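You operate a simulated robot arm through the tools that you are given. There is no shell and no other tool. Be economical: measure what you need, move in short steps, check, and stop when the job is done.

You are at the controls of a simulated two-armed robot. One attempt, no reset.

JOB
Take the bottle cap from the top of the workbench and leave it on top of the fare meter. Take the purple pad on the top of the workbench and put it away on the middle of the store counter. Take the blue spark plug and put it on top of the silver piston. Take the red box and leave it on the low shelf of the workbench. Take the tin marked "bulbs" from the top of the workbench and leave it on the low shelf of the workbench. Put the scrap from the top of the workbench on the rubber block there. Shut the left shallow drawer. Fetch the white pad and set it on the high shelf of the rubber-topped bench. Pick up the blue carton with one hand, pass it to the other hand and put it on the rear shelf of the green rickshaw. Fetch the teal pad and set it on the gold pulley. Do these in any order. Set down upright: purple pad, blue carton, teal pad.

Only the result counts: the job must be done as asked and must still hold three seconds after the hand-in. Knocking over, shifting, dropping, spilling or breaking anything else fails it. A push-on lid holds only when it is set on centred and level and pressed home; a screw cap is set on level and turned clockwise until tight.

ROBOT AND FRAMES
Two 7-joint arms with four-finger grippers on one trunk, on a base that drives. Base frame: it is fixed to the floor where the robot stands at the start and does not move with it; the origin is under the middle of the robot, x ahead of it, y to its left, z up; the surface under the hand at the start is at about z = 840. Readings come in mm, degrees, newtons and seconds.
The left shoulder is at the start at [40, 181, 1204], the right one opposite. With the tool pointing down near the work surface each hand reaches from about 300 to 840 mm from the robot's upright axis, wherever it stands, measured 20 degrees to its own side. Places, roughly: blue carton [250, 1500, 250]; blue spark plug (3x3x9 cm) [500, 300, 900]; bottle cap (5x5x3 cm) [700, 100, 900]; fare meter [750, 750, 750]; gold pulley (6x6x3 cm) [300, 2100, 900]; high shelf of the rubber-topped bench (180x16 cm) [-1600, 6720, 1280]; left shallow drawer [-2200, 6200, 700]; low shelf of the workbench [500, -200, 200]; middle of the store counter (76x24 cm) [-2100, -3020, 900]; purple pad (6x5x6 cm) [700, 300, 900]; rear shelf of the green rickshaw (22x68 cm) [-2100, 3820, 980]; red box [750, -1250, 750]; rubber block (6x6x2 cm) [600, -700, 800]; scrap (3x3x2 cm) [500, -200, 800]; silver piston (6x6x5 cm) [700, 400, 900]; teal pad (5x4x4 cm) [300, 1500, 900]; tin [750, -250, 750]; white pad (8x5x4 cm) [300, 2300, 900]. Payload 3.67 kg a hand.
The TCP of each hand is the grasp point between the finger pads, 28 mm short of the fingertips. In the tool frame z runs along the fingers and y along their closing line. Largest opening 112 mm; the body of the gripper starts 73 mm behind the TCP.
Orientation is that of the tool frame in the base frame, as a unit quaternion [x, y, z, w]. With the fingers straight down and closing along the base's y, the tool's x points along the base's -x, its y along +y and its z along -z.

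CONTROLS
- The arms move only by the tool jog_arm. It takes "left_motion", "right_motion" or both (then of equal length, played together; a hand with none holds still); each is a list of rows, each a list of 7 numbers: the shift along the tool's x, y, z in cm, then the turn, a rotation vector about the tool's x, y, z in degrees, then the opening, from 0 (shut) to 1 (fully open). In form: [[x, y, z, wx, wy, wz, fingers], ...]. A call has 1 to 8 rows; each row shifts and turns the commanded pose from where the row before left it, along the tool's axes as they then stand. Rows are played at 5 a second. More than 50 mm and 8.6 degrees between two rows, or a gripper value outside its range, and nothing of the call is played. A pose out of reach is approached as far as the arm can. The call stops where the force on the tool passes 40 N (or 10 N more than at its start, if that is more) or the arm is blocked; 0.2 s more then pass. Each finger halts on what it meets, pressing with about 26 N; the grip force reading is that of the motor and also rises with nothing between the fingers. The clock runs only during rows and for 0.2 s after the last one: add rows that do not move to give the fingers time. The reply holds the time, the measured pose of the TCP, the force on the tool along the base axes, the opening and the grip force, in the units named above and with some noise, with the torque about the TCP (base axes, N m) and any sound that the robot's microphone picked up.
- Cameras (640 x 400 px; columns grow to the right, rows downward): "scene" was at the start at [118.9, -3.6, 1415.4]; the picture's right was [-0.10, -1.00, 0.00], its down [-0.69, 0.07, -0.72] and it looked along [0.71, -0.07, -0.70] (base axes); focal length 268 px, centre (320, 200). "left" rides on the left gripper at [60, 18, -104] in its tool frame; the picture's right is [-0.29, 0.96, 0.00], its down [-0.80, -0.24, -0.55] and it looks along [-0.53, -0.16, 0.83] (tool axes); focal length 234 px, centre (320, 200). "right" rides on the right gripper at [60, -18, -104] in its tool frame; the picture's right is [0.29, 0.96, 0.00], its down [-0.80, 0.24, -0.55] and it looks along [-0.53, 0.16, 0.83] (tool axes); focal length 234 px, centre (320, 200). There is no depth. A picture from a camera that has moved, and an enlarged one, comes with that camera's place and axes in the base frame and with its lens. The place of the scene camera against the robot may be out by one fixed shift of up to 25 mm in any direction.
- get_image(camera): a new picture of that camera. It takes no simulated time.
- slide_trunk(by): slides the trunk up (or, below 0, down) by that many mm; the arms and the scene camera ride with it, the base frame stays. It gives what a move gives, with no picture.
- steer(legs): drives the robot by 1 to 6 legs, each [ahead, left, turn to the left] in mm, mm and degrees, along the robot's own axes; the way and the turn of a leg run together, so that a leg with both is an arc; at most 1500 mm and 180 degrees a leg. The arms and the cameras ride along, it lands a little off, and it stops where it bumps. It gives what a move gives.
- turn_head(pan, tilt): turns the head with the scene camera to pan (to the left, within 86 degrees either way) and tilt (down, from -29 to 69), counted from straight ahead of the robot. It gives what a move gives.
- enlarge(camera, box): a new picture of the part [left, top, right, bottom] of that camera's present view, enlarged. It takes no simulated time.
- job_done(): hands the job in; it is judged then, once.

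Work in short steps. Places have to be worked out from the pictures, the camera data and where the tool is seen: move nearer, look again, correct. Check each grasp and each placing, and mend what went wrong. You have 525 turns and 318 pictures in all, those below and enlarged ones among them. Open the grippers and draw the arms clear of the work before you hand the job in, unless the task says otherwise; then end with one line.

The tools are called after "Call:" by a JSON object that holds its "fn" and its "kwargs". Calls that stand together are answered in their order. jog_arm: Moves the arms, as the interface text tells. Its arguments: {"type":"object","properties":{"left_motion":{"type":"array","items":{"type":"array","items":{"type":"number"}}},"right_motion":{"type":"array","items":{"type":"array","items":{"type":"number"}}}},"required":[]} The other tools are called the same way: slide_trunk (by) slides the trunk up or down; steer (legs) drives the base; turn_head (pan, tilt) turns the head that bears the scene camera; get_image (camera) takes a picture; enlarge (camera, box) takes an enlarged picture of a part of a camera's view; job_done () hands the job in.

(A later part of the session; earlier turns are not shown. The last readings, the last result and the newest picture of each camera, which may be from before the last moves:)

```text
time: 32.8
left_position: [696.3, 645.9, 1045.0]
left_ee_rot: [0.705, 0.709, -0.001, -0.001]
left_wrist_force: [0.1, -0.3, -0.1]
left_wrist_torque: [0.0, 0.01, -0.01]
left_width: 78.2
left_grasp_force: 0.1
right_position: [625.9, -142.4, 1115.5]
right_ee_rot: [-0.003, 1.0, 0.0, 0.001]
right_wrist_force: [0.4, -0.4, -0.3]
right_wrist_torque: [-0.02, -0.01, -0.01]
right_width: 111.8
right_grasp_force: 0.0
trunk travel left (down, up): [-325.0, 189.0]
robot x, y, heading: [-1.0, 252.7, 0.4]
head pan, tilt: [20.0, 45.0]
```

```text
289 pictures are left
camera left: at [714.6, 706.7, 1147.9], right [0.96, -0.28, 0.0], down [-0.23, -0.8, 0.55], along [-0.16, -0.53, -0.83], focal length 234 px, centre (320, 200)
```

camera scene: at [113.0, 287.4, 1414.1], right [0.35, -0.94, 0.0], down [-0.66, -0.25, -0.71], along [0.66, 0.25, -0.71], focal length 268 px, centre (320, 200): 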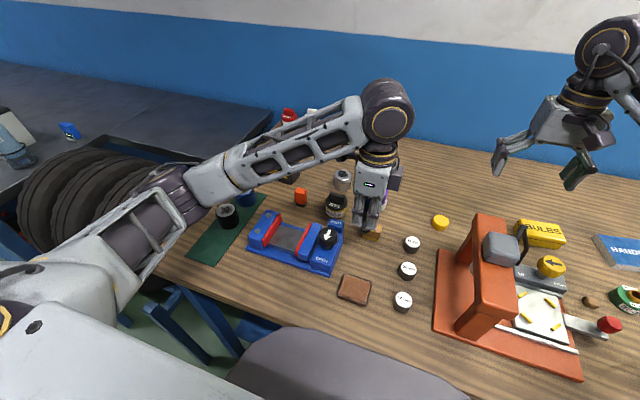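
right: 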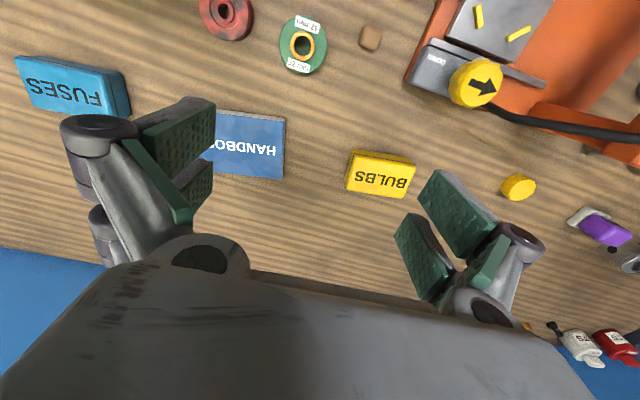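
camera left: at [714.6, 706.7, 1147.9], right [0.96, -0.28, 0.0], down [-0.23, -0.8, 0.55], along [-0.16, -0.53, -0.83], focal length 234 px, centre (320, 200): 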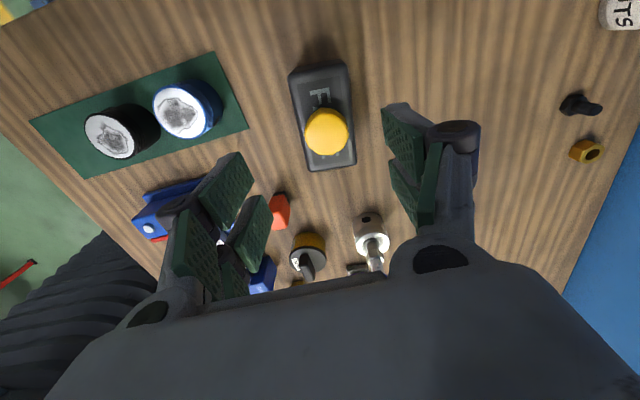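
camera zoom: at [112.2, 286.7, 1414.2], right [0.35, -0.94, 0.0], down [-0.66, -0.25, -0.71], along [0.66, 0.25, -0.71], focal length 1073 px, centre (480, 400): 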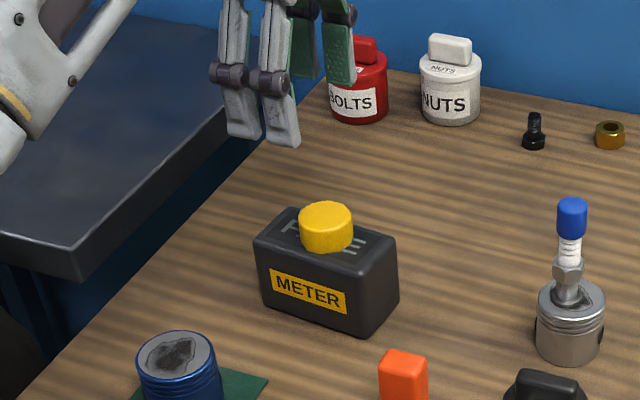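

Both placements fine. Raise arms and drive right along the bench to view scrap, tin, rubber block and red box.

Call:
{"fn": "jog_arm", "kwargs": {"left_motion": [[0, -2, -4.5, 0, 0, 0, 0.7], [0, -3, -3.5, 0, 0, 0, 0.7], [-3, -3, 0, 0, 0, 0, 0.7], [-3, -3, 0, 0, 0, 0, 0.7], [-4, 0, 0, 0, 0, 0, 0.7], [-4, 0, 0, 0, 0, 0, 0.7]]}}

Call:
{"fn": "steer", "kwargs": {"legs": [[0, -650, 0]]}}

Call:
{"fn": "turn_head", "kwargs": {"pan": -25, "tilt": 40}}

Call:
{"fn": "get_image", "kwargs": {"camera": "scene"}}

Call:
{"fn": "get_image", "kwargs": {"camera": "right"}}

```text
time: 34.2
left_position: [592.9, 504.2, 1127.3]
left_ee_rot: [0.705, 0.709, -0.001, -0.001]
left_wrist_force: [-0.9, -1.1, -0.7]
left_wrist_torque: [0.04, 0.0, 0.0]
left_width: 78.3
left_grasp_force: 0.0
right_position: [626.3, -141.8, 1114.3]
right_ee_rot: [-0.002, 1.0, 0.001, 0.0]
right_wrist_force: [-0.3, 0.1, 0.6]
right_wrist_torque: [0.02, 0.01, -0.01]
right_width: 112.0
right_grasp_force: 0.0
trunk travel left (down, up): [-325.0, 189.0]
robot x, y, heading: [-0.2, 256.4, 0.2]
head pan, tilt: [20.0, 45.0]
```

```text
time: 37.9
left_position: [594.4, -157.1, 1126.4]
left_ee_rot: [0.714, 0.701, 0.0, 0.0]
left_wrist_force: [-0.5, -0.4, 1.2]
left_wrist_torque: [-0.01, -0.01, -0.07]
left_width: 78.3
left_grasp_force: 0.1
right_position: [610.2, -805.1, 1115.6]
right_ee_rot: [0.01, 1.0, 0.0, 0.0]
right_wrist_force: [0.4, 0.8, 0.2]
right_wrist_torque: [0.02, 0.02, 0.02]
right_width: 112.1
right_grasp_force: 0.0
trunk travel left (down, up): [-325.0, 189.0]
robot x, y, heading: [-4.5, -393.4, -1.3]
head pan, tilt: [20.0, 45.0]
```

```text
time: 39.1
left_position: [595.2, -157.0, 1127.5]
left_ee_rot: [0.714, 0.701, 0.0, 0.0]
left_wrist_force: [0.4, -0.2, -0.2]
left_wrist_torque: [-0.01, -0.01, -0.03]
left_width: 78.6
left_grasp_force: 0.1
right_position: [610.8, -804.1, 1114.3]
right_ee_rot: [0.009, 1.0, 0.0, -0.001]
right_wrist_force: [-0.1, 0.4, 0.5]
right_wrist_torque: [-0.01, 0.04, 0.02]
right_width: 111.9
right_grasp_force: 0.1
trunk travel left (down, up): [-325.0, 189.0]
robot x, y, heading: [-4.9, -396.1, -1.1]
head pan, tilt: [-25.0, 40.0]
```

```text
288 pictures are left
camera scene: at [108.3, -426.7, 1421.4], right [-0.44, -0.9, 0.0], down [-0.58, 0.28, -0.77], along [0.69, -0.34, -0.64], focal length 268 px, centre (320, 200)
```

scene: 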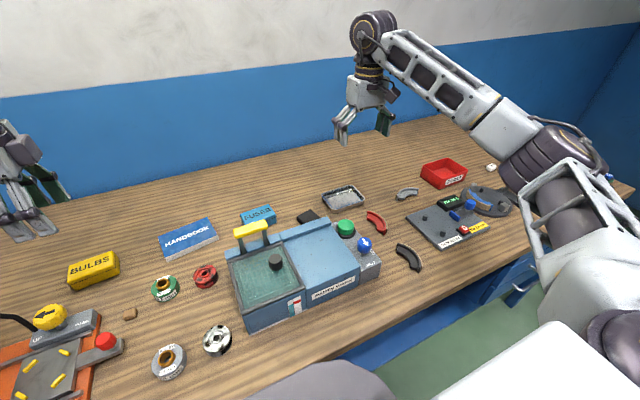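

```text
287 pictures are left
camera right: at [549.3, -821.7, 1218.5], right [-0.27, 0.96, 0.0], down [0.8, 0.22, 0.55], along [0.53, 0.15, -0.83], focal length 234 px, centre (320, 200)
```

right: 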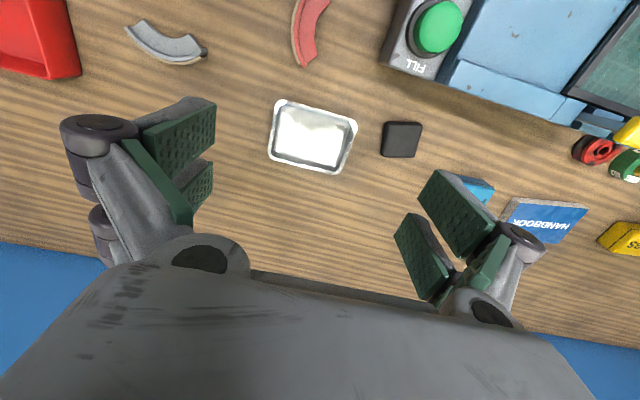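

Rubber block ≈[633,-663], scrap ≈[540,-184]. Bring the left hand above the scrap for a closer look.

Call:
{"fn": "jog_arm", "kwargs": {"left_motion": [[-0.7, -1.3, 3, 0, 0, 0, 0.5], [-0.7, -1.3, 3, 0, 0, 0, 0.5], [-0.7, -1.3, 3, 0, 0, 0, 0.5], [-0.6, -1.3, 3, 0, 0, 0, 0.5], [0, 0, 0, 0, 0, 0, 0.5]]}}

Call:
{"fn": "get_image", "kwargs": {"camera": "left"}}

Call:
{"fn": "enlarge", "kwargs": {"camera": "scene", "box": [0, 220, 240, 370]}}

```text
time: 40.3
left_position: [539.6, -185.0, 1006.5]
left_ee_rot: [0.714, 0.7, 0.0, -0.001]
left_wrist_force: [0.0, 0.0, 0.7]
left_wrist_torque: [-0.01, 0.0, 0.01]
left_width: 56.3
left_grasp_force: 0.0
right_position: [610.4, -804.3, 1115.1]
right_ee_rot: [0.01, 1.0, 0.0, -0.001]
right_wrist_force: [-0.4, 0.0, 1.1]
right_wrist_torque: [-0.01, -0.04, 0.03]
right_width: 112.2
right_grasp_force: 0.1
trunk travel left (down, up): [-325.0, 189.0]
robot x, y, heading: [-6.4, -389.2, -0.9]
head pan, tilt: [-25.0, 40.0]
```

```text
286 pictures are left
camera left: at [557.4, -124.5, 1109.2], right [0.95, -0.31, 0.0], down [-0.25, -0.79, 0.55], along [-0.17, -0.53, -0.83], focal length 234 px, centre (320, 200)
```

left: 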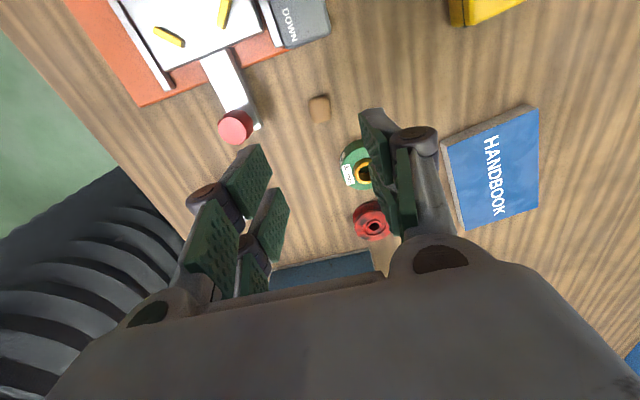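

```text
2.67 times, centred on (120, 295) of scene
camera zoom: at [108.3, -426.9, 1421.4], right [-0.44, -0.9, 0.0], down [-0.58, 0.28, -0.77], along [0.69, -0.34, -0.64], focal length 715 px, centre (853, -53)
```

zoom: 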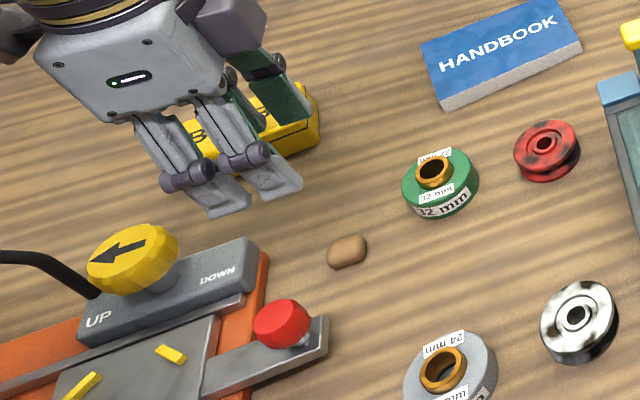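

Scrap at [539,-179], clear of the knob and bushing. Descend.

Call:
{"fn": "jog_arm", "kwargs": {"left_motion": [[0.6, 0, 4, 0, 0, 0, 0.5], [0, 0, 4, 0, 0, 0, 0.5], [0, 0, 4, 0, 0, 0, 0.5], [0, 0, 1.5, 0, 0, 0, 0.5], [0, 0, 0, 0, 0, 0, 0.5]]}}

Call:
{"fn": "get_image", "kwargs": {"camera": "left"}}

```text
time: 41.5
left_position: [542.2, -177.9, 871.4]
left_ee_rot: [0.714, 0.7, -0.001, -0.001]
left_wrist_force: [0.8, 1.4, 0.2]
left_wrist_torque: [0.01, -0.03, -0.05]
left_width: 55.9
left_grasp_force: 0.0
right_position: [610.0, -804.2, 1115.9]
right_ee_rot: [0.009, 1.0, 0.001, 0.0]
right_wrist_force: [0.0, -0.2, -0.7]
right_wrist_torque: [0.01, -0.01, -0.01]
right_width: 112.2
right_grasp_force: 0.1
trunk travel left (down, up): [-325.0, 189.0]
robot x, y, heading: [-7.1, -390.2, -1.3]
head pan, tilt: [-25.0, 40.0]
```

```text
284 pictures are left
camera left: at [561.1, -116.7, 974.8], right [0.95, -0.31, 0.0], down [-0.25, -0.79, 0.55], along [-0.17, -0.53, -0.83], focal length 234 px, centre (320, 200)
```

left: 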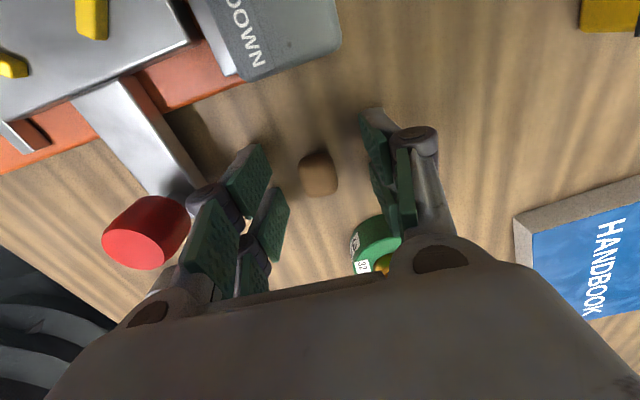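

Scrap centred; close and lift.

Call:
{"fn": "jog_arm", "kwargs": {"left_motion": [[0, 0, 0, 0, 0, 0, 0.1], [0, 0, 0, 0, 0, 0, 0.1], [0, 0, 0, 0, 0, 0, 0.1], [0, 0, 0, 0, 0, 0, 0.1], [0, 0, -3, 0, 0, 0, 0.1], [0, 0, -4, 0, 0, 0, 0.1], [0, 0, -4, 0, 0, 0, 0.1], [0, 0, -4, 0, 0, 0, 0.1]]}}

Call:
{"fn": "get_image", "kwargs": {"camera": "left"}}

```text
time: 43.3
left_position: [540.3, -177.7, 1020.0]
left_ee_rot: [0.714, 0.7, 0.0, 0.0]
left_wrist_force: [-0.3, 0.0, 0.2]
left_wrist_torque: [-0.02, 0.0, -0.01]
left_width: 19.4
left_grasp_force: 25.6
right_position: [609.6, -805.0, 1115.9]
right_ee_rot: [0.009, 1.0, 0.0, -0.001]
right_wrist_force: [0.5, 0.4, 0.3]
right_wrist_torque: [0.01, -0.02, 0.0]
right_width: 111.9
right_grasp_force: 0.0
trunk travel left (down, up): [-325.0, 189.0]
robot x, y, heading: [-7.7, -392.5, -1.0]
head pan, tilt: [-25.0, 40.0]
```

```text
283 pictures are left
camera left: at [559.4, -116.3, 1123.1], right [0.95, -0.31, 0.0], down [-0.25, -0.79, 0.55], along [-0.17, -0.53, -0.83], focal length 234 px, centre (320, 200)
```

left: 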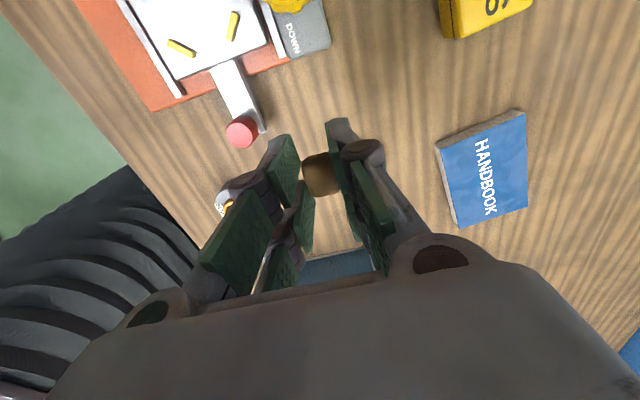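

Scrap held. Raise and drive right 350 mm to reach the rubber block with the left arm.

Call:
{"fn": "jog_arm", "kwargs": {"left_motion": [[0, 0, -4, 0, 0, 0, 0.1], [0, 0, -4, 0, 0, 0, 0.1], [0, 0, -3, 0, 0, 0, 0.1]]}}

Call:
{"fn": "steer", "kwargs": {"legs": [[10, -350, 1]]}}

Call:
{"fn": "get_image", "kwargs": {"camera": "left"}}

Call:
{"fn": "get_image", "kwargs": {"camera": "scene"}}

Call:
{"fn": "get_image", "kwargs": {"camera": "right"}}

```text
time: 44.1
left_position: [538.9, -177.0, 1130.2]
left_ee_rot: [0.714, 0.7, -0.001, -0.001]
left_wrist_force: [0.4, 0.2, 0.1]
left_wrist_torque: [0.01, -0.04, -0.02]
left_width: 19.7
left_grasp_force: 26.0
right_position: [610.1, -805.1, 1115.1]
right_ee_rot: [0.009, 1.0, 0.0, 0.0]
right_wrist_force: [-0.6, 0.2, -0.8]
right_wrist_torque: [-0.03, -0.02, 0.02]
right_width: 112.1
right_grasp_force: 0.0
trunk travel left (down, up): [-325.0, 189.0]
robot x, y, heading: [-6.4, -390.4, -1.1]
head pan, tilt: [-25.0, 40.0]
```

```text
time: 46.4
left_position: [542.1, -513.8, 1130.1]
left_ee_rot: [0.707, 0.708, 0.0, -0.001]
left_wrist_force: [-0.4, 0.6, -0.3]
left_wrist_torque: [-0.02, -0.03, -0.01]
left_width: 19.4
left_grasp_force: 25.4
right_position: [625.4, -1139.4, 1115.5]
right_ee_rot: [-0.001, 1.0, 0.001, 0.0]
right_wrist_force: [-0.4, 0.8, 0.0]
right_wrist_torque: [0.02, 0.0, 0.01]
right_width: 111.9
right_grasp_force: 0.1
trunk travel left (down, up): [-325.0, 189.0]
robot x, y, heading: [-1.3, -741.1, 0.0]
head pan, tilt: [-25.0, 40.0]
```

```text
282 pictures are left
camera left: at [559.9, -452.8, 1233.7], right [0.96, -0.29, 0.0], down [-0.24, -0.8, 0.55], along [-0.16, -0.53, -0.83], focal length 234 px, centre (320, 200)
```

left: 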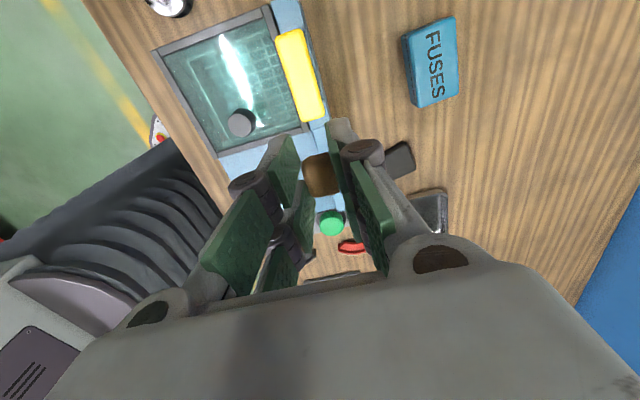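

```text
281 pictures are left
camera scene: at [115.4, -772.4, 1421.4], right [-0.42, -0.91, 0.0], down [-0.58, 0.27, -0.77], along [0.69, -0.32, -0.64], focal length 268 px, centre (320, 200)
```

scene: 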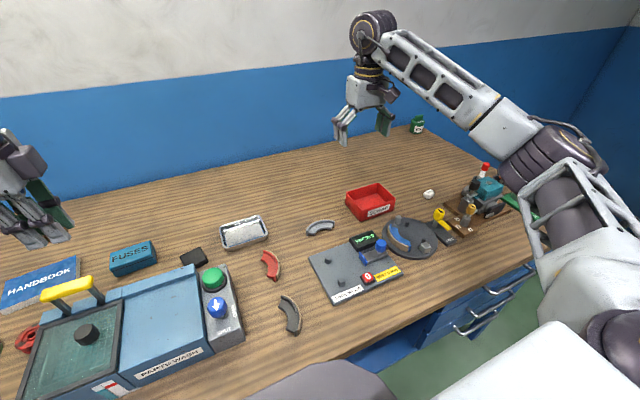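

```text
280 pictures are left
camera right: at [564.4, -1157.7, 1218.6], right [-0.29, 0.96, 0.0], down [0.8, 0.24, 0.55], along [0.53, 0.16, -0.83], focal length 234 px, centre (320, 200)
```

right: 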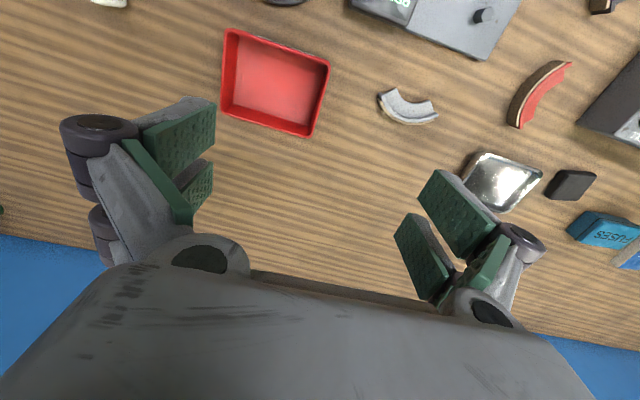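

Block ≈[638,-662]. Move over it, then lower to z≈1000.

Call:
{"fn": "jog_arm", "kwargs": {"left_motion": [[-2, 4, 0, 0, 0, 0, 0.1], [-4, 3, 0, 0, 0, 0, 0.1], [-4.4, 1.5, 1, 0, 0, 0, 0.1], [-4.4, 1.1, 2, 0, 0, 0, 0.1], [0, 0, 4, 0, 0, 0, 0.1], [0, 0, 4, 0, 0, 0, 0.1], [0, 0, 2, 0, 0, 0, 0.1], [0, 0, 0, 0, 0, 0, 0.1]]}}

Call:
{"fn": "get_image", "kwargs": {"camera": "left"}}

Call:
{"fn": "enlarge", "kwargs": {"camera": "scene", "box": [120, 200, 280, 300]}}

```text
time: 48.2
left_position: [639.8, -660.3, 999.6]
left_ee_rot: [0.706, 0.708, 0.0, 0.001]
left_wrist_force: [-0.1, -0.4, -0.1]
left_wrist_torque: [-0.01, -0.02, -0.03]
left_width: 19.8
left_grasp_force: 25.1
right_position: [625.1, -1138.7, 1114.8]
right_ee_rot: [-0.001, 1.0, 0.0, 0.0]
right_wrist_force: [-0.2, 0.0, 1.2]
right_wrist_torque: [-0.02, 0.0, -0.01]
right_width: 112.0
right_grasp_force: 0.0
trunk travel left (down, up): [-325.0, 189.0]
robot x, y, heading: [0.9, -741.1, 0.3]
head pan, tilt: [-25.0, 40.0]
```

```text
279 pictures are left
camera left: at [656.8, -599.8, 1102.1], right [0.96, -0.29, 0.0], down [-0.24, -0.8, 0.55], along [-0.16, -0.53, -0.83], focal length 234 px, centre (320, 200)
```

left: 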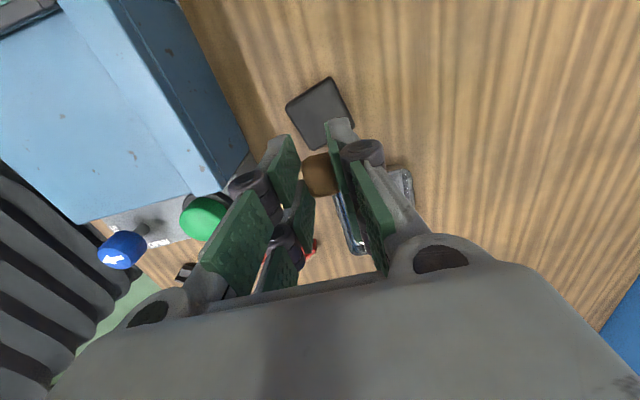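

```text
4.00 times, centred on (200, 250) of scene
camera zoom: at [115.2, -772.1, 1421.5], right [-0.42, -0.91, 0.0], down [-0.58, 0.27, -0.77], along [0.69, -0.32, -0.64], focal length 1073 px, centre (800, 0)
```

zoom: 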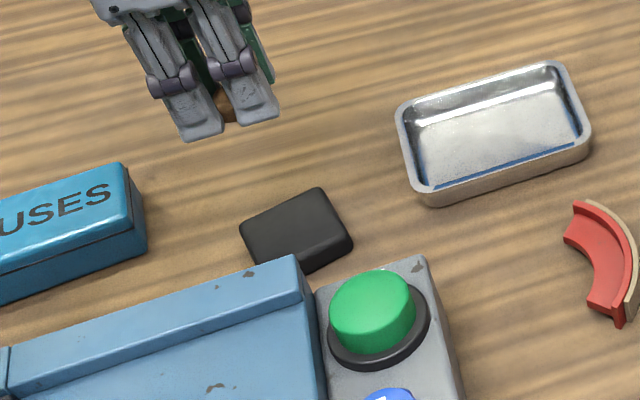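

Block centre ≈[641,-656]. Align and lower.

Call:
{"fn": "jog_arm", "kwargs": {"left_motion": [[0.45, 0.1, 4, 0, 0, 0, 0.1], [0, 0, 4, 0, 0, 0, 0.1], [0, 0, 1.2, 0, 0, 0, 0.1], [0, 0, 0, 0, 0, 0, 0.1]]}}

Call:
{"fn": "enlarge", "kwargs": {"camera": "left", "box": [220, 60, 420, 260]}}

Call:
{"fn": "enlarge", "kwargs": {"camera": "scene", "box": [120, 200, 280, 300]}}

```text
time: 49.2
left_position: [641.6, -655.8, 909.5]
left_ee_rot: [0.706, 0.708, 0.0, 0.001]
left_wrist_force: [0.3, 0.3, -0.6]
left_wrist_torque: [0.01, -0.03, 0.0]
left_width: 19.5
left_grasp_force: 26.3
right_position: [624.6, -1139.0, 1115.0]
right_ee_rot: [-0.001, 1.0, 0.0, 0.0]
right_wrist_force: [-0.6, -0.2, -0.2]
right_wrist_torque: [-0.05, -0.01, 0.03]
right_width: 112.0
right_grasp_force: 0.0
trunk travel left (down, up): [-325.0, 189.0]
robot x, y, heading: [-0.3, -738.4, 0.0]
head pan, tilt: [-25.0, 40.0]
```

```text
2.00 times, centred on (320, 160) of left
camera zoom: at [659.3, -594.9, 1012.5], right [0.96, -0.29, 0.0], down [-0.24, -0.8, 0.55], along [-0.16, -0.53, -0.83], focal length 468 px, centre (320, 280)
```

zoom: 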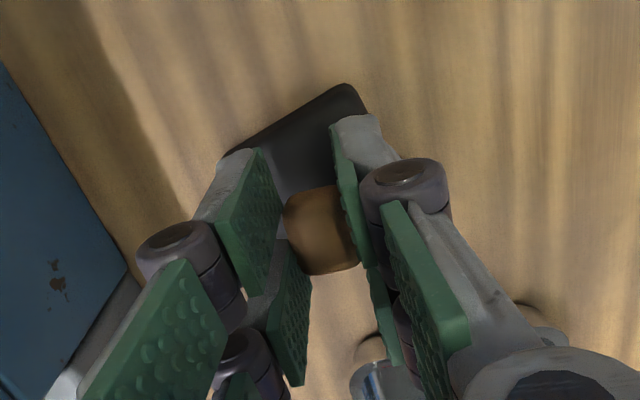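

```text
4.00 times, centred on (200, 250) of scene
camera zoom: at [115.6, -772.3, 1421.4], right [-0.42, -0.91, 0.0], down [-0.58, 0.27, -0.77], along [0.69, -0.32, -0.64], focal length 1073 px, centre (800, 0)
```

zoom: 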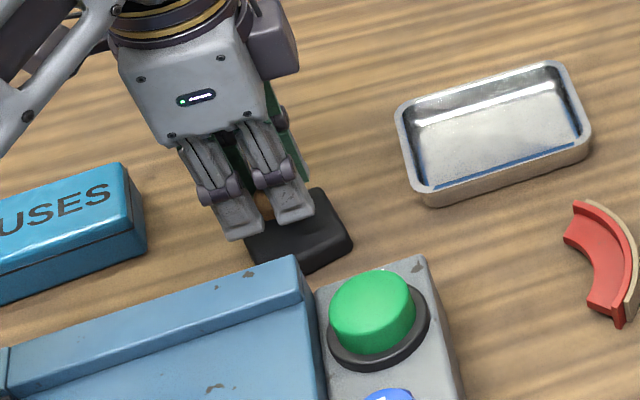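

Views roughly agree the scrap is over the block; I bias 5 mm toward −y and lower to contact.

Call:
{"fn": "jog_arm", "kwargs": {"left_motion": [[-0.5, 0, 0.6, 0, 0, 0, 0.1], [0, 0, 0.4, 0, 0, 0, 0.1], [0, 0, 0.3, 0, 0, 0, 0.1], [0, 0, 0, 0, 0, 0, 0.1]]}}

Call:
{"fn": "enlarge", "kwargs": {"camera": "scene", "box": [150, 225, 230, 275]}}

```text
time: 50.2
left_position: [639.9, -661.5, 896.6]
left_ee_rot: [0.706, 0.708, 0.0, 0.0]
left_wrist_force: [-0.3, 0.4, 0.6]
left_wrist_torque: [0.01, 0.0, -0.01]
left_width: 19.6
left_grasp_force: 26.2
right_position: [624.7, -1140.6, 1114.9]
right_ee_rot: [-0.001, 1.0, 0.0, 0.0]
right_wrist_force: [-0.5, -0.3, -0.4]
right_wrist_torque: [-0.04, 0.0, -0.01]
right_width: 111.9
right_grasp_force: 0.1
trunk travel left (down, up): [-325.0, 189.0]
robot x, y, heading: [-0.9, -739.9, -0.3]
head pan, tilt: [-25.0, 40.0]
```

```text
8.00 times, centred on (190, 250) of scene
camera zoom: at [115.5, -772.6, 1421.4], right [-0.42, -0.91, 0.0], down [-0.58, 0.27, -0.77], along [0.69, -0.32, -0.64], focal length 2146 px, centre (1360, -200)
```

zoom: 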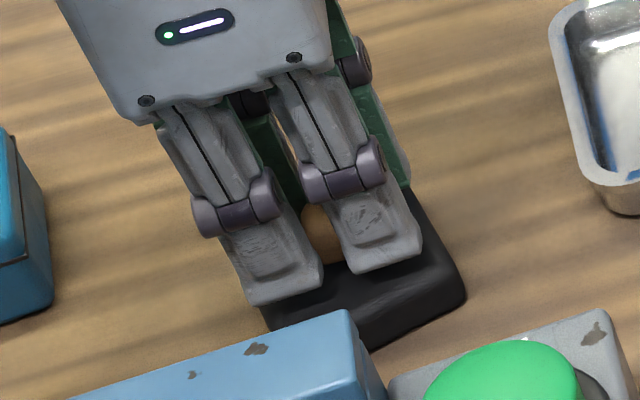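

Small correction toward block centre, then lower to contact.

Call:
{"fn": "jog_arm", "kwargs": {"left_motion": [[-0.4, -0.2, 0.2, 0, 0, 0, 0.1], [0, 0, 0.2, 0, 0, 0, 0.1], [0, 0, 0.2, 0, 0, 0, 0.1], [0, 0, 0, 0, 0, 0, 0.1]]}}

```text
time: 51.2
left_position: [639.1, -666.1, 890.5]
left_ee_rot: [0.706, 0.708, 0.0, 0.001]
left_wrist_force: [0.1, -0.3, 8.2]
left_wrist_torque: [-0.06, 0.02, 0.04]
left_width: 19.5
left_grasp_force: 26.2
right_position: [624.2, -1138.9, 1115.8]
right_ee_rot: [-0.001, 1.0, 0.0, 0.0]
right_wrist_force: [-0.2, -0.1, -0.1]
right_wrist_torque: [-0.05, 0.0, -0.02]
right_width: 112.0
right_grasp_force: 0.1
trunk travel left (down, up): [-325.0, 189.0]
robot x, y, heading: [1.0, -744.0, -0.2]
head pan, tilt: [-25.0, 40.0]
```

Contact at 890. Release and withdraw.

Call:
{"fn": "jog_arm", "kwargs": {"left_motion": [[0, 0, 0, 0, 0, 0, 0.2], [0, 0, 0, 0, 0, 0, 0.3], [0, 0, 0, 0, 0, 0, 0.4], [0, 0, 0, 0, 0, 0, 0.4], [0, 0, -3, 0, 0, 0, 0.4], [0, 0, -4, 0, 0, 0, 0.4], [0, 0, -4, 0, 0, 0, 0.4], [0, 0, -4, 0, 0, 0, 0.4]]}}

Call:
{"fn": "get_image", "kwargs": {"camera": "left"}}

Call:
{"fn": "enlarge", "kwargs": {"camera": "scene", "box": [120, 200, 280, 300]}}

```text
time: 53.0
left_position: [637.7, -668.0, 1041.2]
left_ee_rot: [0.707, 0.707, -0.001, -0.001]
left_wrist_force: [-0.5, 0.2, -0.5]
left_wrist_torque: [-0.03, 0.02, -0.01]
left_width: 44.5
left_grasp_force: 0.1
right_position: [624.0, -1139.3, 1116.5]
right_ee_rot: [0.0, 1.0, 0.0, 0.001]
right_wrist_force: [0.5, 0.3, 0.2]
right_wrist_torque: [0.0, -0.03, 0.02]
right_width: 112.0
right_grasp_force: 0.0
trunk travel left (down, up): [-325.0, 189.0]
robot x, y, heading: [-0.2, -741.3, 0.2]
head pan, tilt: [-25.0, 40.0]
```

```text
274 pictures are left
camera left: at [655.0, -607.7, 1142.7], right [0.96, -0.29, 0.0], down [-0.24, -0.8, 0.55], along [-0.16, -0.53, -0.83], focal length 234 px, centre (320, 200)
```

left: 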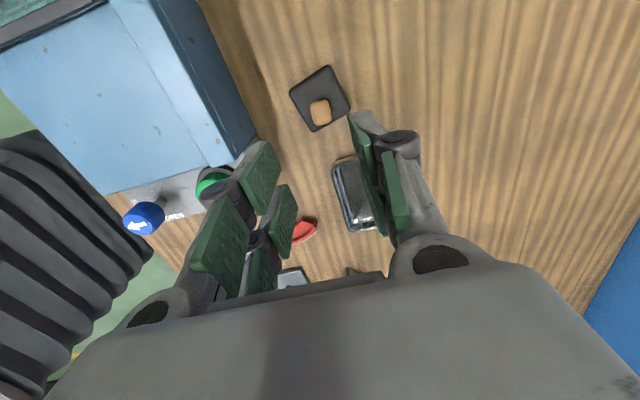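

```text
4.00 times, centred on (200, 250) of scene
camera zoom: at [114.7, -772.3, 1421.5], right [-0.42, -0.91, 0.0], down [-0.58, 0.27, -0.77], along [0.69, -0.32, -0.64], focal length 1073 px, centre (800, 0)
```

zoom: 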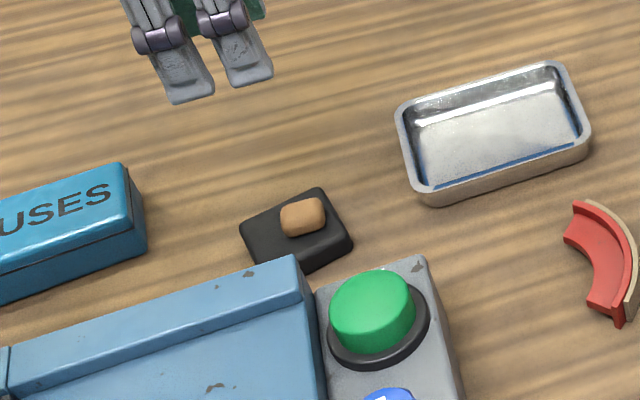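

Scrap is on the block. Now inspect the red box with the right camera and the scene zoom.

Call:
{"fn": "enlarge", "kwargs": {"camera": "right", "box": [190, 0, 370, 150]}}

Call:
{"fn": "enlarge", "kwargs": {"camera": "scene", "box": [320, 160, 480, 260]}}

```text
2.67 times, centred on (280, 75) of right
camera zoom: at [563.7, -1157.6, 1219.1], right [-0.29, 0.96, 0.0], down [0.8, 0.24, 0.55], along [0.53, 0.16, -0.83], focal length 624 px, centre (427, 533)
```

zoom: 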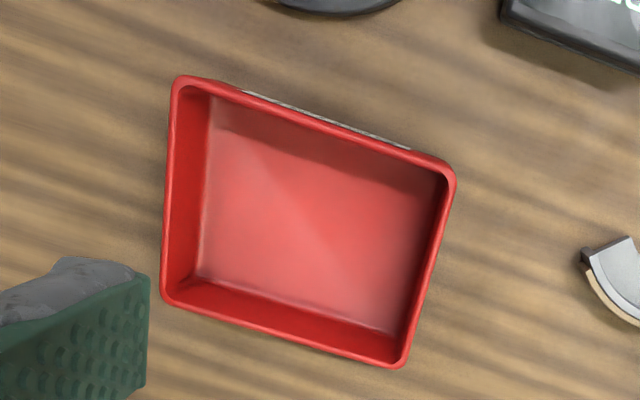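

```text
4.00 times, centred on (400, 210) of scene
camera zoom: at [114.7, -772.3, 1421.5], right [-0.42, -0.91, 0.0], down [-0.58, 0.27, -0.77], along [0.69, -0.32, -0.64], focal length 1073 px, centre (0, 160)
```

zoom: 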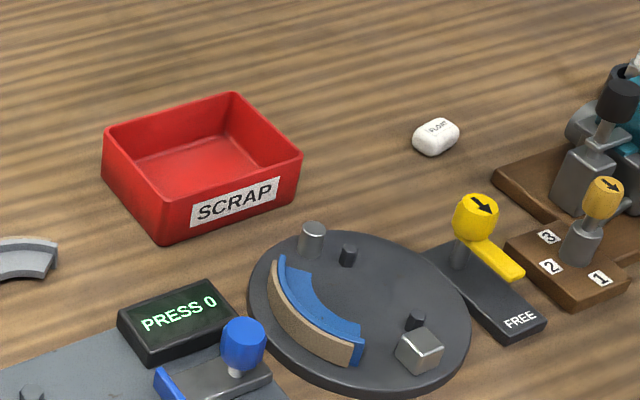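

The tray is ~93 mm in x × 122 mm in y, centred [626,-1201]. Before picking I'll back away and look at the low shelf to plan how to place things.

Call:
{"fn": "jog_arm", "kwargs": {"left_motion": [[0, 0, -4, 0, 0, 0, 0.4], [0, 0, -4, 0, 0, 0, 0.4]]}}

Call:
{"fn": "steer", "kwargs": {"legs": [[-900, 100, 0]]}}

Call:
{"fn": "turn_head", "kwargs": {"pan": 15, "tilt": 35}}

Call:
{"fn": "get_image", "kwargs": {"camera": "scene"}}

```text
time: 53.6
left_position: [637.6, -668.3, 1120.8]
left_ee_rot: [0.707, 0.707, 0.0, 0.0]
left_wrist_force: [1.1, 0.2, -1.4]
left_wrist_torque: [-0.01, -0.04, -0.02]
left_width: 44.8
left_grasp_force: 0.0
right_position: [624.0, -1138.8, 1114.3]
right_ee_rot: [0.0, 1.0, 0.001, 0.0]
right_wrist_force: [0.0, -0.2, -0.1]
right_wrist_torque: [0.03, -0.01, 0.01]
right_width: 112.1
right_grasp_force: 0.1
trunk travel left (down, up): [-325.0, 189.0]
robot x, y, heading: [3.1, -739.0, -0.1]
head pan, tilt: [-25.0, 40.0]
```

```text
time: 58.4
left_position: [-251.8, -569.0, 1120.0]
left_ee_rot: [0.702, 0.712, -0.001, 0.0]
left_wrist_force: [-0.3, -0.2, -0.4]
left_wrist_torque: [0.03, 0.03, 0.01]
left_width: 45.0
left_grasp_force: 0.1
right_position: [-258.5, -1040.6, 1114.2]
right_ee_rot: [-0.007, 1.0, 0.0, 0.0]
right_wrist_force: [0.7, 0.3, 0.7]
right_wrist_torque: [0.02, 0.0, 0.01]
right_width: 111.8
right_grasp_force: 0.1
trunk travel left (down, up): [-325.0, 189.0]
robot x, y, heading: [-888.7, -648.9, 0.7]
head pan, tilt: [-25.0, 40.0]
```

```text
time: 59.5
left_position: [-251.1, -568.1, 1120.3]
left_ee_rot: [0.702, 0.713, 0.0, 0.0]
left_wrist_force: [-0.4, 0.2, 0.3]
left_wrist_torque: [0.0, 0.0, 0.03]
left_width: 44.9
left_grasp_force: 0.0
right_position: [-258.6, -1040.8, 1115.7]
right_ee_rot: [-0.006, 1.0, -0.001, 0.0]
right_wrist_force: [-0.7, 0.0, -0.2]
right_wrist_torque: [0.0, 0.02, -0.02]
right_width: 111.8
right_grasp_force: 0.2
trunk travel left (down, up): [-325.0, 189.0]
robot x, y, heading: [-888.5, -653.7, 0.9]
head pan, tilt: [15.0, 35.0]
```

```text
270 pictures are left
camera scene: at [-765.3, -621.4, 1429.0], right [0.27, -0.96, 0.0], down [-0.55, -0.16, -0.82], along [0.79, 0.22, -0.57], focal length 268 px, centre (320, 200)
```

scene: 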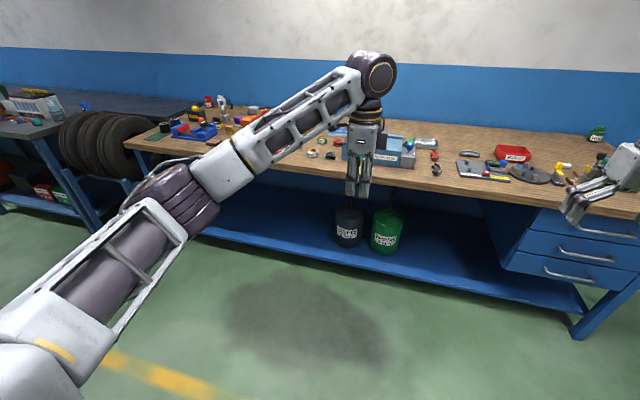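

The shelf is under the bench, recessed (~x≥350, z≈200), so I'll grip tray and tin with the tool pitched ~45° forward so they can be slid under. Return to the bench for the red tray with the right hand.

Call:
{"fn": "steer", "kwargs": {"legs": [[890, -220, -0.9]]}}

Call:
{"fn": "turn_head", "kwargs": {"pan": -25, "tilt": 40}}

Call:
{"fn": "get_image", "kwargs": {"camera": "right"}}

```text
time: 64.3
left_position: [642.4, -787.9, 1119.1]
left_ee_rot: [0.705, 0.709, 0.0, 0.0]
left_wrist_force: [0.0, 0.5, -0.2]
left_wrist_torque: [0.0, 0.02, -0.04]
left_width: 44.9
left_grasp_force: 0.2
right_position: [632.8, -1259.5, 1115.1]
right_ee_rot: [-0.004, 1.0, 0.0, 0.0]
right_wrist_force: [0.2, 0.6, 0.1]
right_wrist_torque: [-0.01, -0.02, 0.01]
right_width: 112.1
right_grasp_force: 0.1
trunk travel left (down, up): [-325.0, 189.0]
robot x, y, heading: [9.3, -868.2, 0.5]
head pan, tilt: [15.0, 35.0]
```

```text
time: 65.3
left_position: [643.7, -788.6, 1120.8]
left_ee_rot: [0.704, 0.71, 0.0, 0.0]
left_wrist_force: [0.1, -0.4, 0.1]
left_wrist_torque: [-0.05, 0.01, 0.01]
left_width: 44.9
left_grasp_force: 0.0
right_position: [631.7, -1259.6, 1114.5]
right_ee_rot: [-0.005, 1.0, 0.0, 0.0]
right_wrist_force: [-0.6, 0.0, 0.0]
right_wrist_torque: [-0.02, -0.01, 0.02]
right_width: 112.0
right_grasp_force: 0.1
trunk travel left (down, up): [-325.0, 189.0]
robot x, y, heading: [5.4, -861.8, 0.3]
head pan, tilt: [-25.0, 40.0]
```

```text
269 pictures are left
camera right: at [572.4, -1277.9, 1218.5], right [-0.3, 0.96, 0.0], down [0.8, 0.25, 0.55], along [0.53, 0.16, -0.83], focal length 234 px, centre (320, 200)
```

right: 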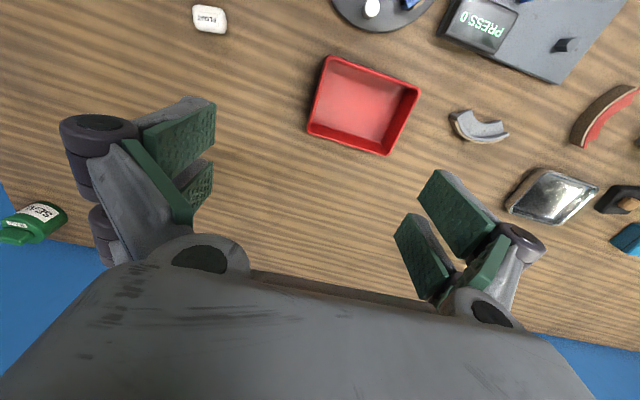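

Tray left wall at y≈-1146, x 581–674. Pitch the right tool 45° forward, then position before the wall.

Call:
{"fn": "jog_arm", "kwargs": {"right_motion": [[0, 0, 0, 0, -7.5, 0, 0.45], [0, 0, 0, 0, -7.5, 0, 0.45], [0, 0, 0, 0, -7.5, 0, 0.45], [0, 0, 0, 0, -7.5, 0, 0.45], [0, 0, 0, 0, -7.5, 0, 0.45], [0, 0, 0, 0, -7.5, 0, 0.45], [0, 0, 0, 0, 0, 0, 0.45]]}}

```text
time: 67.0
left_position: [642.2, -787.3, 1119.8]
left_ee_rot: [0.704, 0.711, -0.001, -0.001]
left_wrist_force: [-0.1, -1.1, 0.2]
left_wrist_torque: [-0.01, 0.02, 0.02]
left_width: 44.9
left_grasp_force: 0.1
right_position: [632.6, -1257.9, 1116.1]
right_ee_rot: [-0.003, 0.923, 0.001, 0.384]
right_wrist_force: [-0.6, 0.3, 0.3]
right_wrist_torque: [0.01, 0.02, -0.05]
right_width: 50.2
right_grasp_force: 0.0
trunk travel left (down, up): [-325.0, 189.0]
robot x, y, heading: [6.4, -865.1, 0.5]
head pan, tilt: [-25.0, 40.0]
```

Orientation right. Move to the pre-grasp point.

Call:
{"fn": "jog_arm", "kwargs": {"right_motion": [[3.36, 2.24, 1.48, 0, 0, 0, 0.45], [3.36, 2.24, 1.48, 0, 0, 0, 0.45], [3.36, 2.24, 1.48, 0, 0, 0, 0.45], [3.36, 2.24, 1.48, 0, 0, 0, 0.45], [3.36, 2.24, 1.48, 0, 0, 0, 0.45], [0, 0, 0, 0, 0, 0, 0.45]]}}

Call:
{"fn": "get_image", "kwargs": {"camera": "right"}}

Call:
{"fn": "enlarge", "kwargs": {"camera": "scene", "box": [240, 120, 440, 245]}}

```text
time: 68.3
left_position: [643.5, -787.6, 1121.0]
left_ee_rot: [0.704, 0.711, 0.0, 0.0]
left_wrist_force: [0.5, 0.5, -1.1]
left_wrist_torque: [-0.01, 0.03, 0.0]
left_width: 44.9
left_grasp_force: 0.1
right_position: [562.5, -1150.6, 942.9]
right_ee_rot: [-0.004, 0.924, 0.002, 0.384]
right_wrist_force: [0.3, 0.3, 0.0]
right_wrist_torque: [0.03, 0.01, -0.05]
right_width: 50.3
right_grasp_force: 0.0
trunk travel left (down, up): [-325.0, 189.0]
robot x, y, heading: [2.9, -864.0, 0.6]
head pan, tilt: [-25.0, 40.0]
```

```text
268 pictures are left
camera right: at [445.8, -1169.5, 973.8], right [-0.21, 0.96, -0.2], down [0.17, 0.24, 0.96], along [0.96, 0.17, -0.21], focal length 234 px, centre (320, 200)
```

right: 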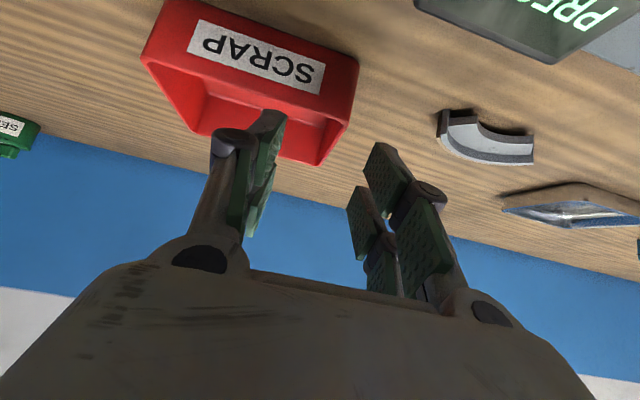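

```text
3.20 times, centred on (340, 182) of scene
camera zoom: at [120.4, -896.3, 1421.5], right [-0.42, -0.91, 0.0], down [-0.58, 0.27, -0.77], along [0.7, -0.32, -0.64], focal length 858 px, centre (256, 256)
```

zoom: 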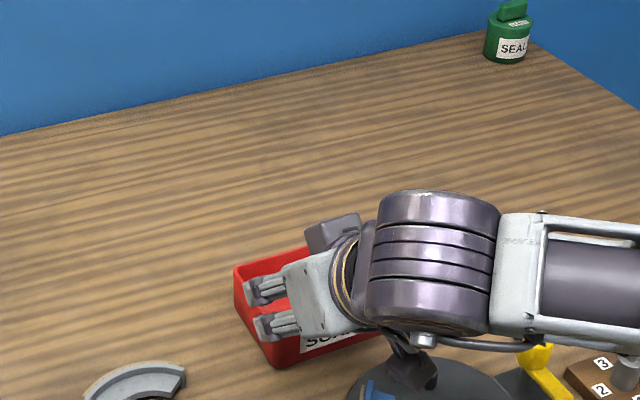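

Wall centre y≈-1142, rim z≈888. Shift +8 mm in y and advance along the tool axis.

Call:
{"fn": "jog_arm", "kwargs": {"right_motion": [[0.1, 0.8, 3, 0, 0, 0, 0.45], [0.1, 0, 3, 0, 0, 0, 0.45], [0.1, 0, 2.7, 0, 0, 0, 0.45], [0, 0, 0, 0, 0, 0, 0.45]]}}

Call:
{"fn": "get_image", "kwargs": {"camera": "right"}}

Call:
{"fn": "enlarge", "kwargs": {"camera": "scene", "box": [240, 140, 400, 240]}}

```text
time: 68.9
left_position: [641.6, -788.8, 1120.1]
left_ee_rot: [0.704, 0.71, 0.0, 0.0]
left_wrist_force: [-0.4, -0.6, 0.3]
left_wrist_torque: [0.04, 0.0, 0.01]
left_width: 44.6
left_grasp_force: 0.0
right_position: [599.5, -1141.6, 924.6]
right_ee_rot: [-0.004, 0.919, -0.001, 0.395]
right_wrist_force: [-6.9, -2.3, 13.8]
right_wrist_torque: [-0.48, 0.22, -0.23]
right_width: 53.9
right_grasp_force: 2.0
trunk travel left (down, up): [-325.0, 189.0]
robot x, y, heading: [7.3, -870.2, 0.6]
head pan, tilt: [-25.0, 40.0]
stopped in row 2 (right hand): the force on the tool passed its limit at 50 N (the readings are from after the stop); the commanded pose is now the measured one
```

```text
266 pictures are left
camera right: at [481.6, -1160.6, 951.7], right [-0.2, 0.96, -0.21], down [0.14, 0.24, 0.96], along [0.97, 0.17, -0.19], focal length 234 px, centre (320, 200)
```

right: 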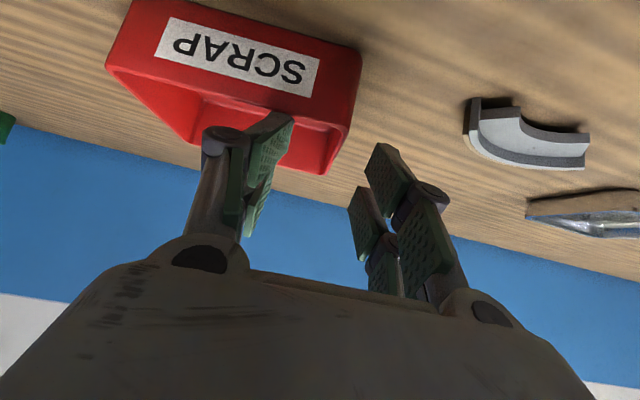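

```text
4.00 times, centred on (320, 190) of scene
camera zoom: at [119.1, -896.2, 1421.5], right [-0.42, -0.91, 0.0], down [-0.58, 0.27, -0.77], along [0.7, -0.32, -0.64], focal length 1073 px, centre (320, 240)
```

zoom: 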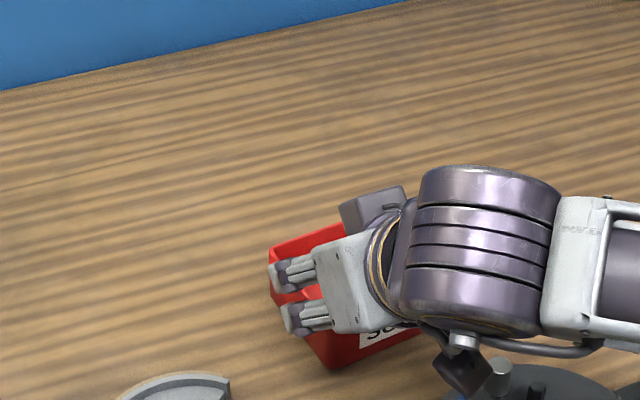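

Unexpected contact at ~50 N. I look closer to see what touched.

Call:
{"fn": "enlarge", "kwargs": {"camera": "right", "box": [80, 0, 400, 200]}}

Call:
{"fn": "get_image", "kwargs": {"camera": "scene"}}

```text
2.00 times, centred on (240, 100) of right
camera zoom: at [481.6, -1160.6, 951.7], right [-0.2, 0.96, -0.21], down [0.14, 0.24, 0.96], along [0.97, 0.17, -0.19], focal length 468 px, centre (480, 400)
```

zoom: 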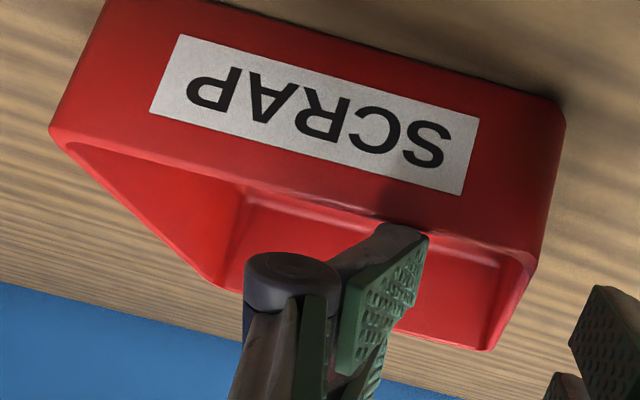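

```text
263 pictures are left
camera scene: at [119.1, -896.2, 1421.5], right [-0.42, -0.91, 0.0], down [-0.58, 0.27, -0.77], along [0.7, -0.32, -0.64], focal length 268 px, centre (320, 200)
```

scene: 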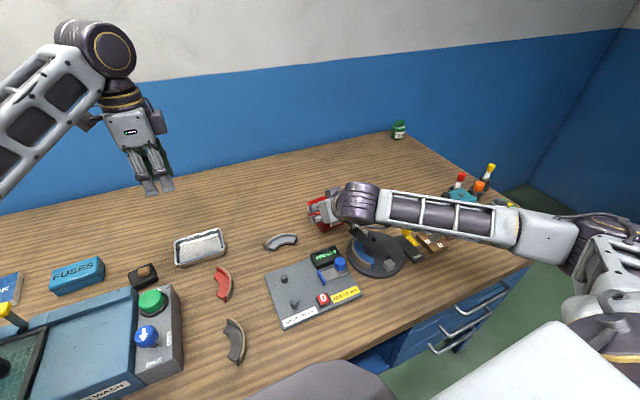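

The tray may have been nudged. Retract along the tool axis and re-measure from above.

Call:
{"fn": "jog_arm", "kwargs": {"right_motion": [[0, 0, -4, 0, 0, 0, 0.45], [0, 0, -4, 0, 0, 0, 0.45], [-3, 0, -3, 0, 0, 0, 0.45], [-4, 0, 0, 0, 8, 0, 0.45], [-4, 0, 0, 0, 8, 0, 0.45], [-2, 0, 0, 0, 8, 0, 0.45], [0, 0, 0, 0, 8, 0, 0.45], [0, 0, 0, 0, 8, 0, 0.45]]}}

Call:
{"fn": "get_image", "kwargs": {"camera": "right"}}

Call:
{"fn": "enlarge", "kwargs": {"camera": "scene", "box": [240, 140, 400, 240]}}

```text
time: 70.7
left_position: [643.3, -787.5, 1119.8]
left_ee_rot: [0.704, 0.71, -0.001, -0.001]
left_wrist_force: [-0.4, 1.2, -0.3]
left_wrist_torque: [-0.01, 0.01, 0.02]
left_width: 44.9
left_grasp_force: 0.0
right_position: [615.7, -1140.8, 1081.9]
right_ee_rot: [-0.004, 0.999, -0.002, 0.053]
right_wrist_force: [0.2, -0.4, -0.1]
right_wrist_torque: [0.0, 0.01, 0.01]
right_width: 50.4
right_grasp_force: 0.0
trunk travel left (down, up): [-325.0, 189.0]
robot x, y, heading: [4.5, -860.7, 0.2]
head pan, tilt: [-25.0, 40.0]
```

```text
262 pictures are left
camera right: at [545.7, -1159.1, 1179.7], right [-0.29, 0.96, -0.03], down [0.73, 0.25, 0.63], along [0.61, 0.16, -0.77], focal length 234 px, centre (320, 200)
```

right: 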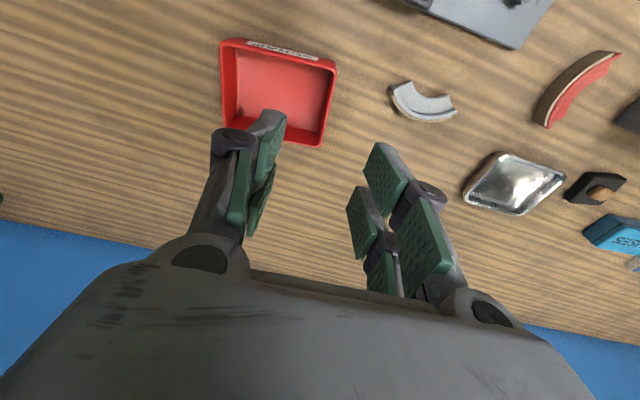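

```text
4.00 times, centred on (320, 190) of scene
camera zoom: at [121.5, -895.7, 1421.3], right [-0.42, -0.91, 0.0], down [-0.59, 0.27, -0.77], along [0.7, -0.32, -0.64], focal length 1073 px, centre (320, 240)
```

zoom: 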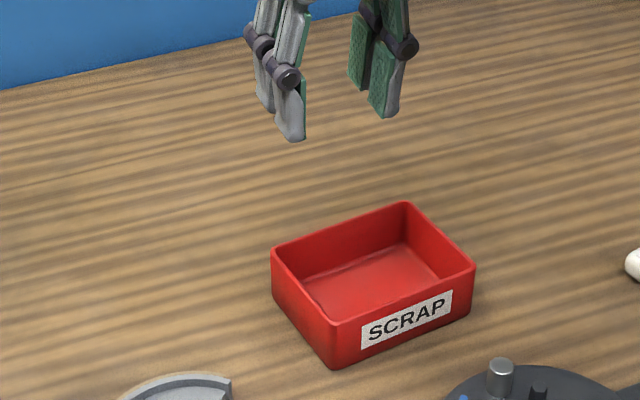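

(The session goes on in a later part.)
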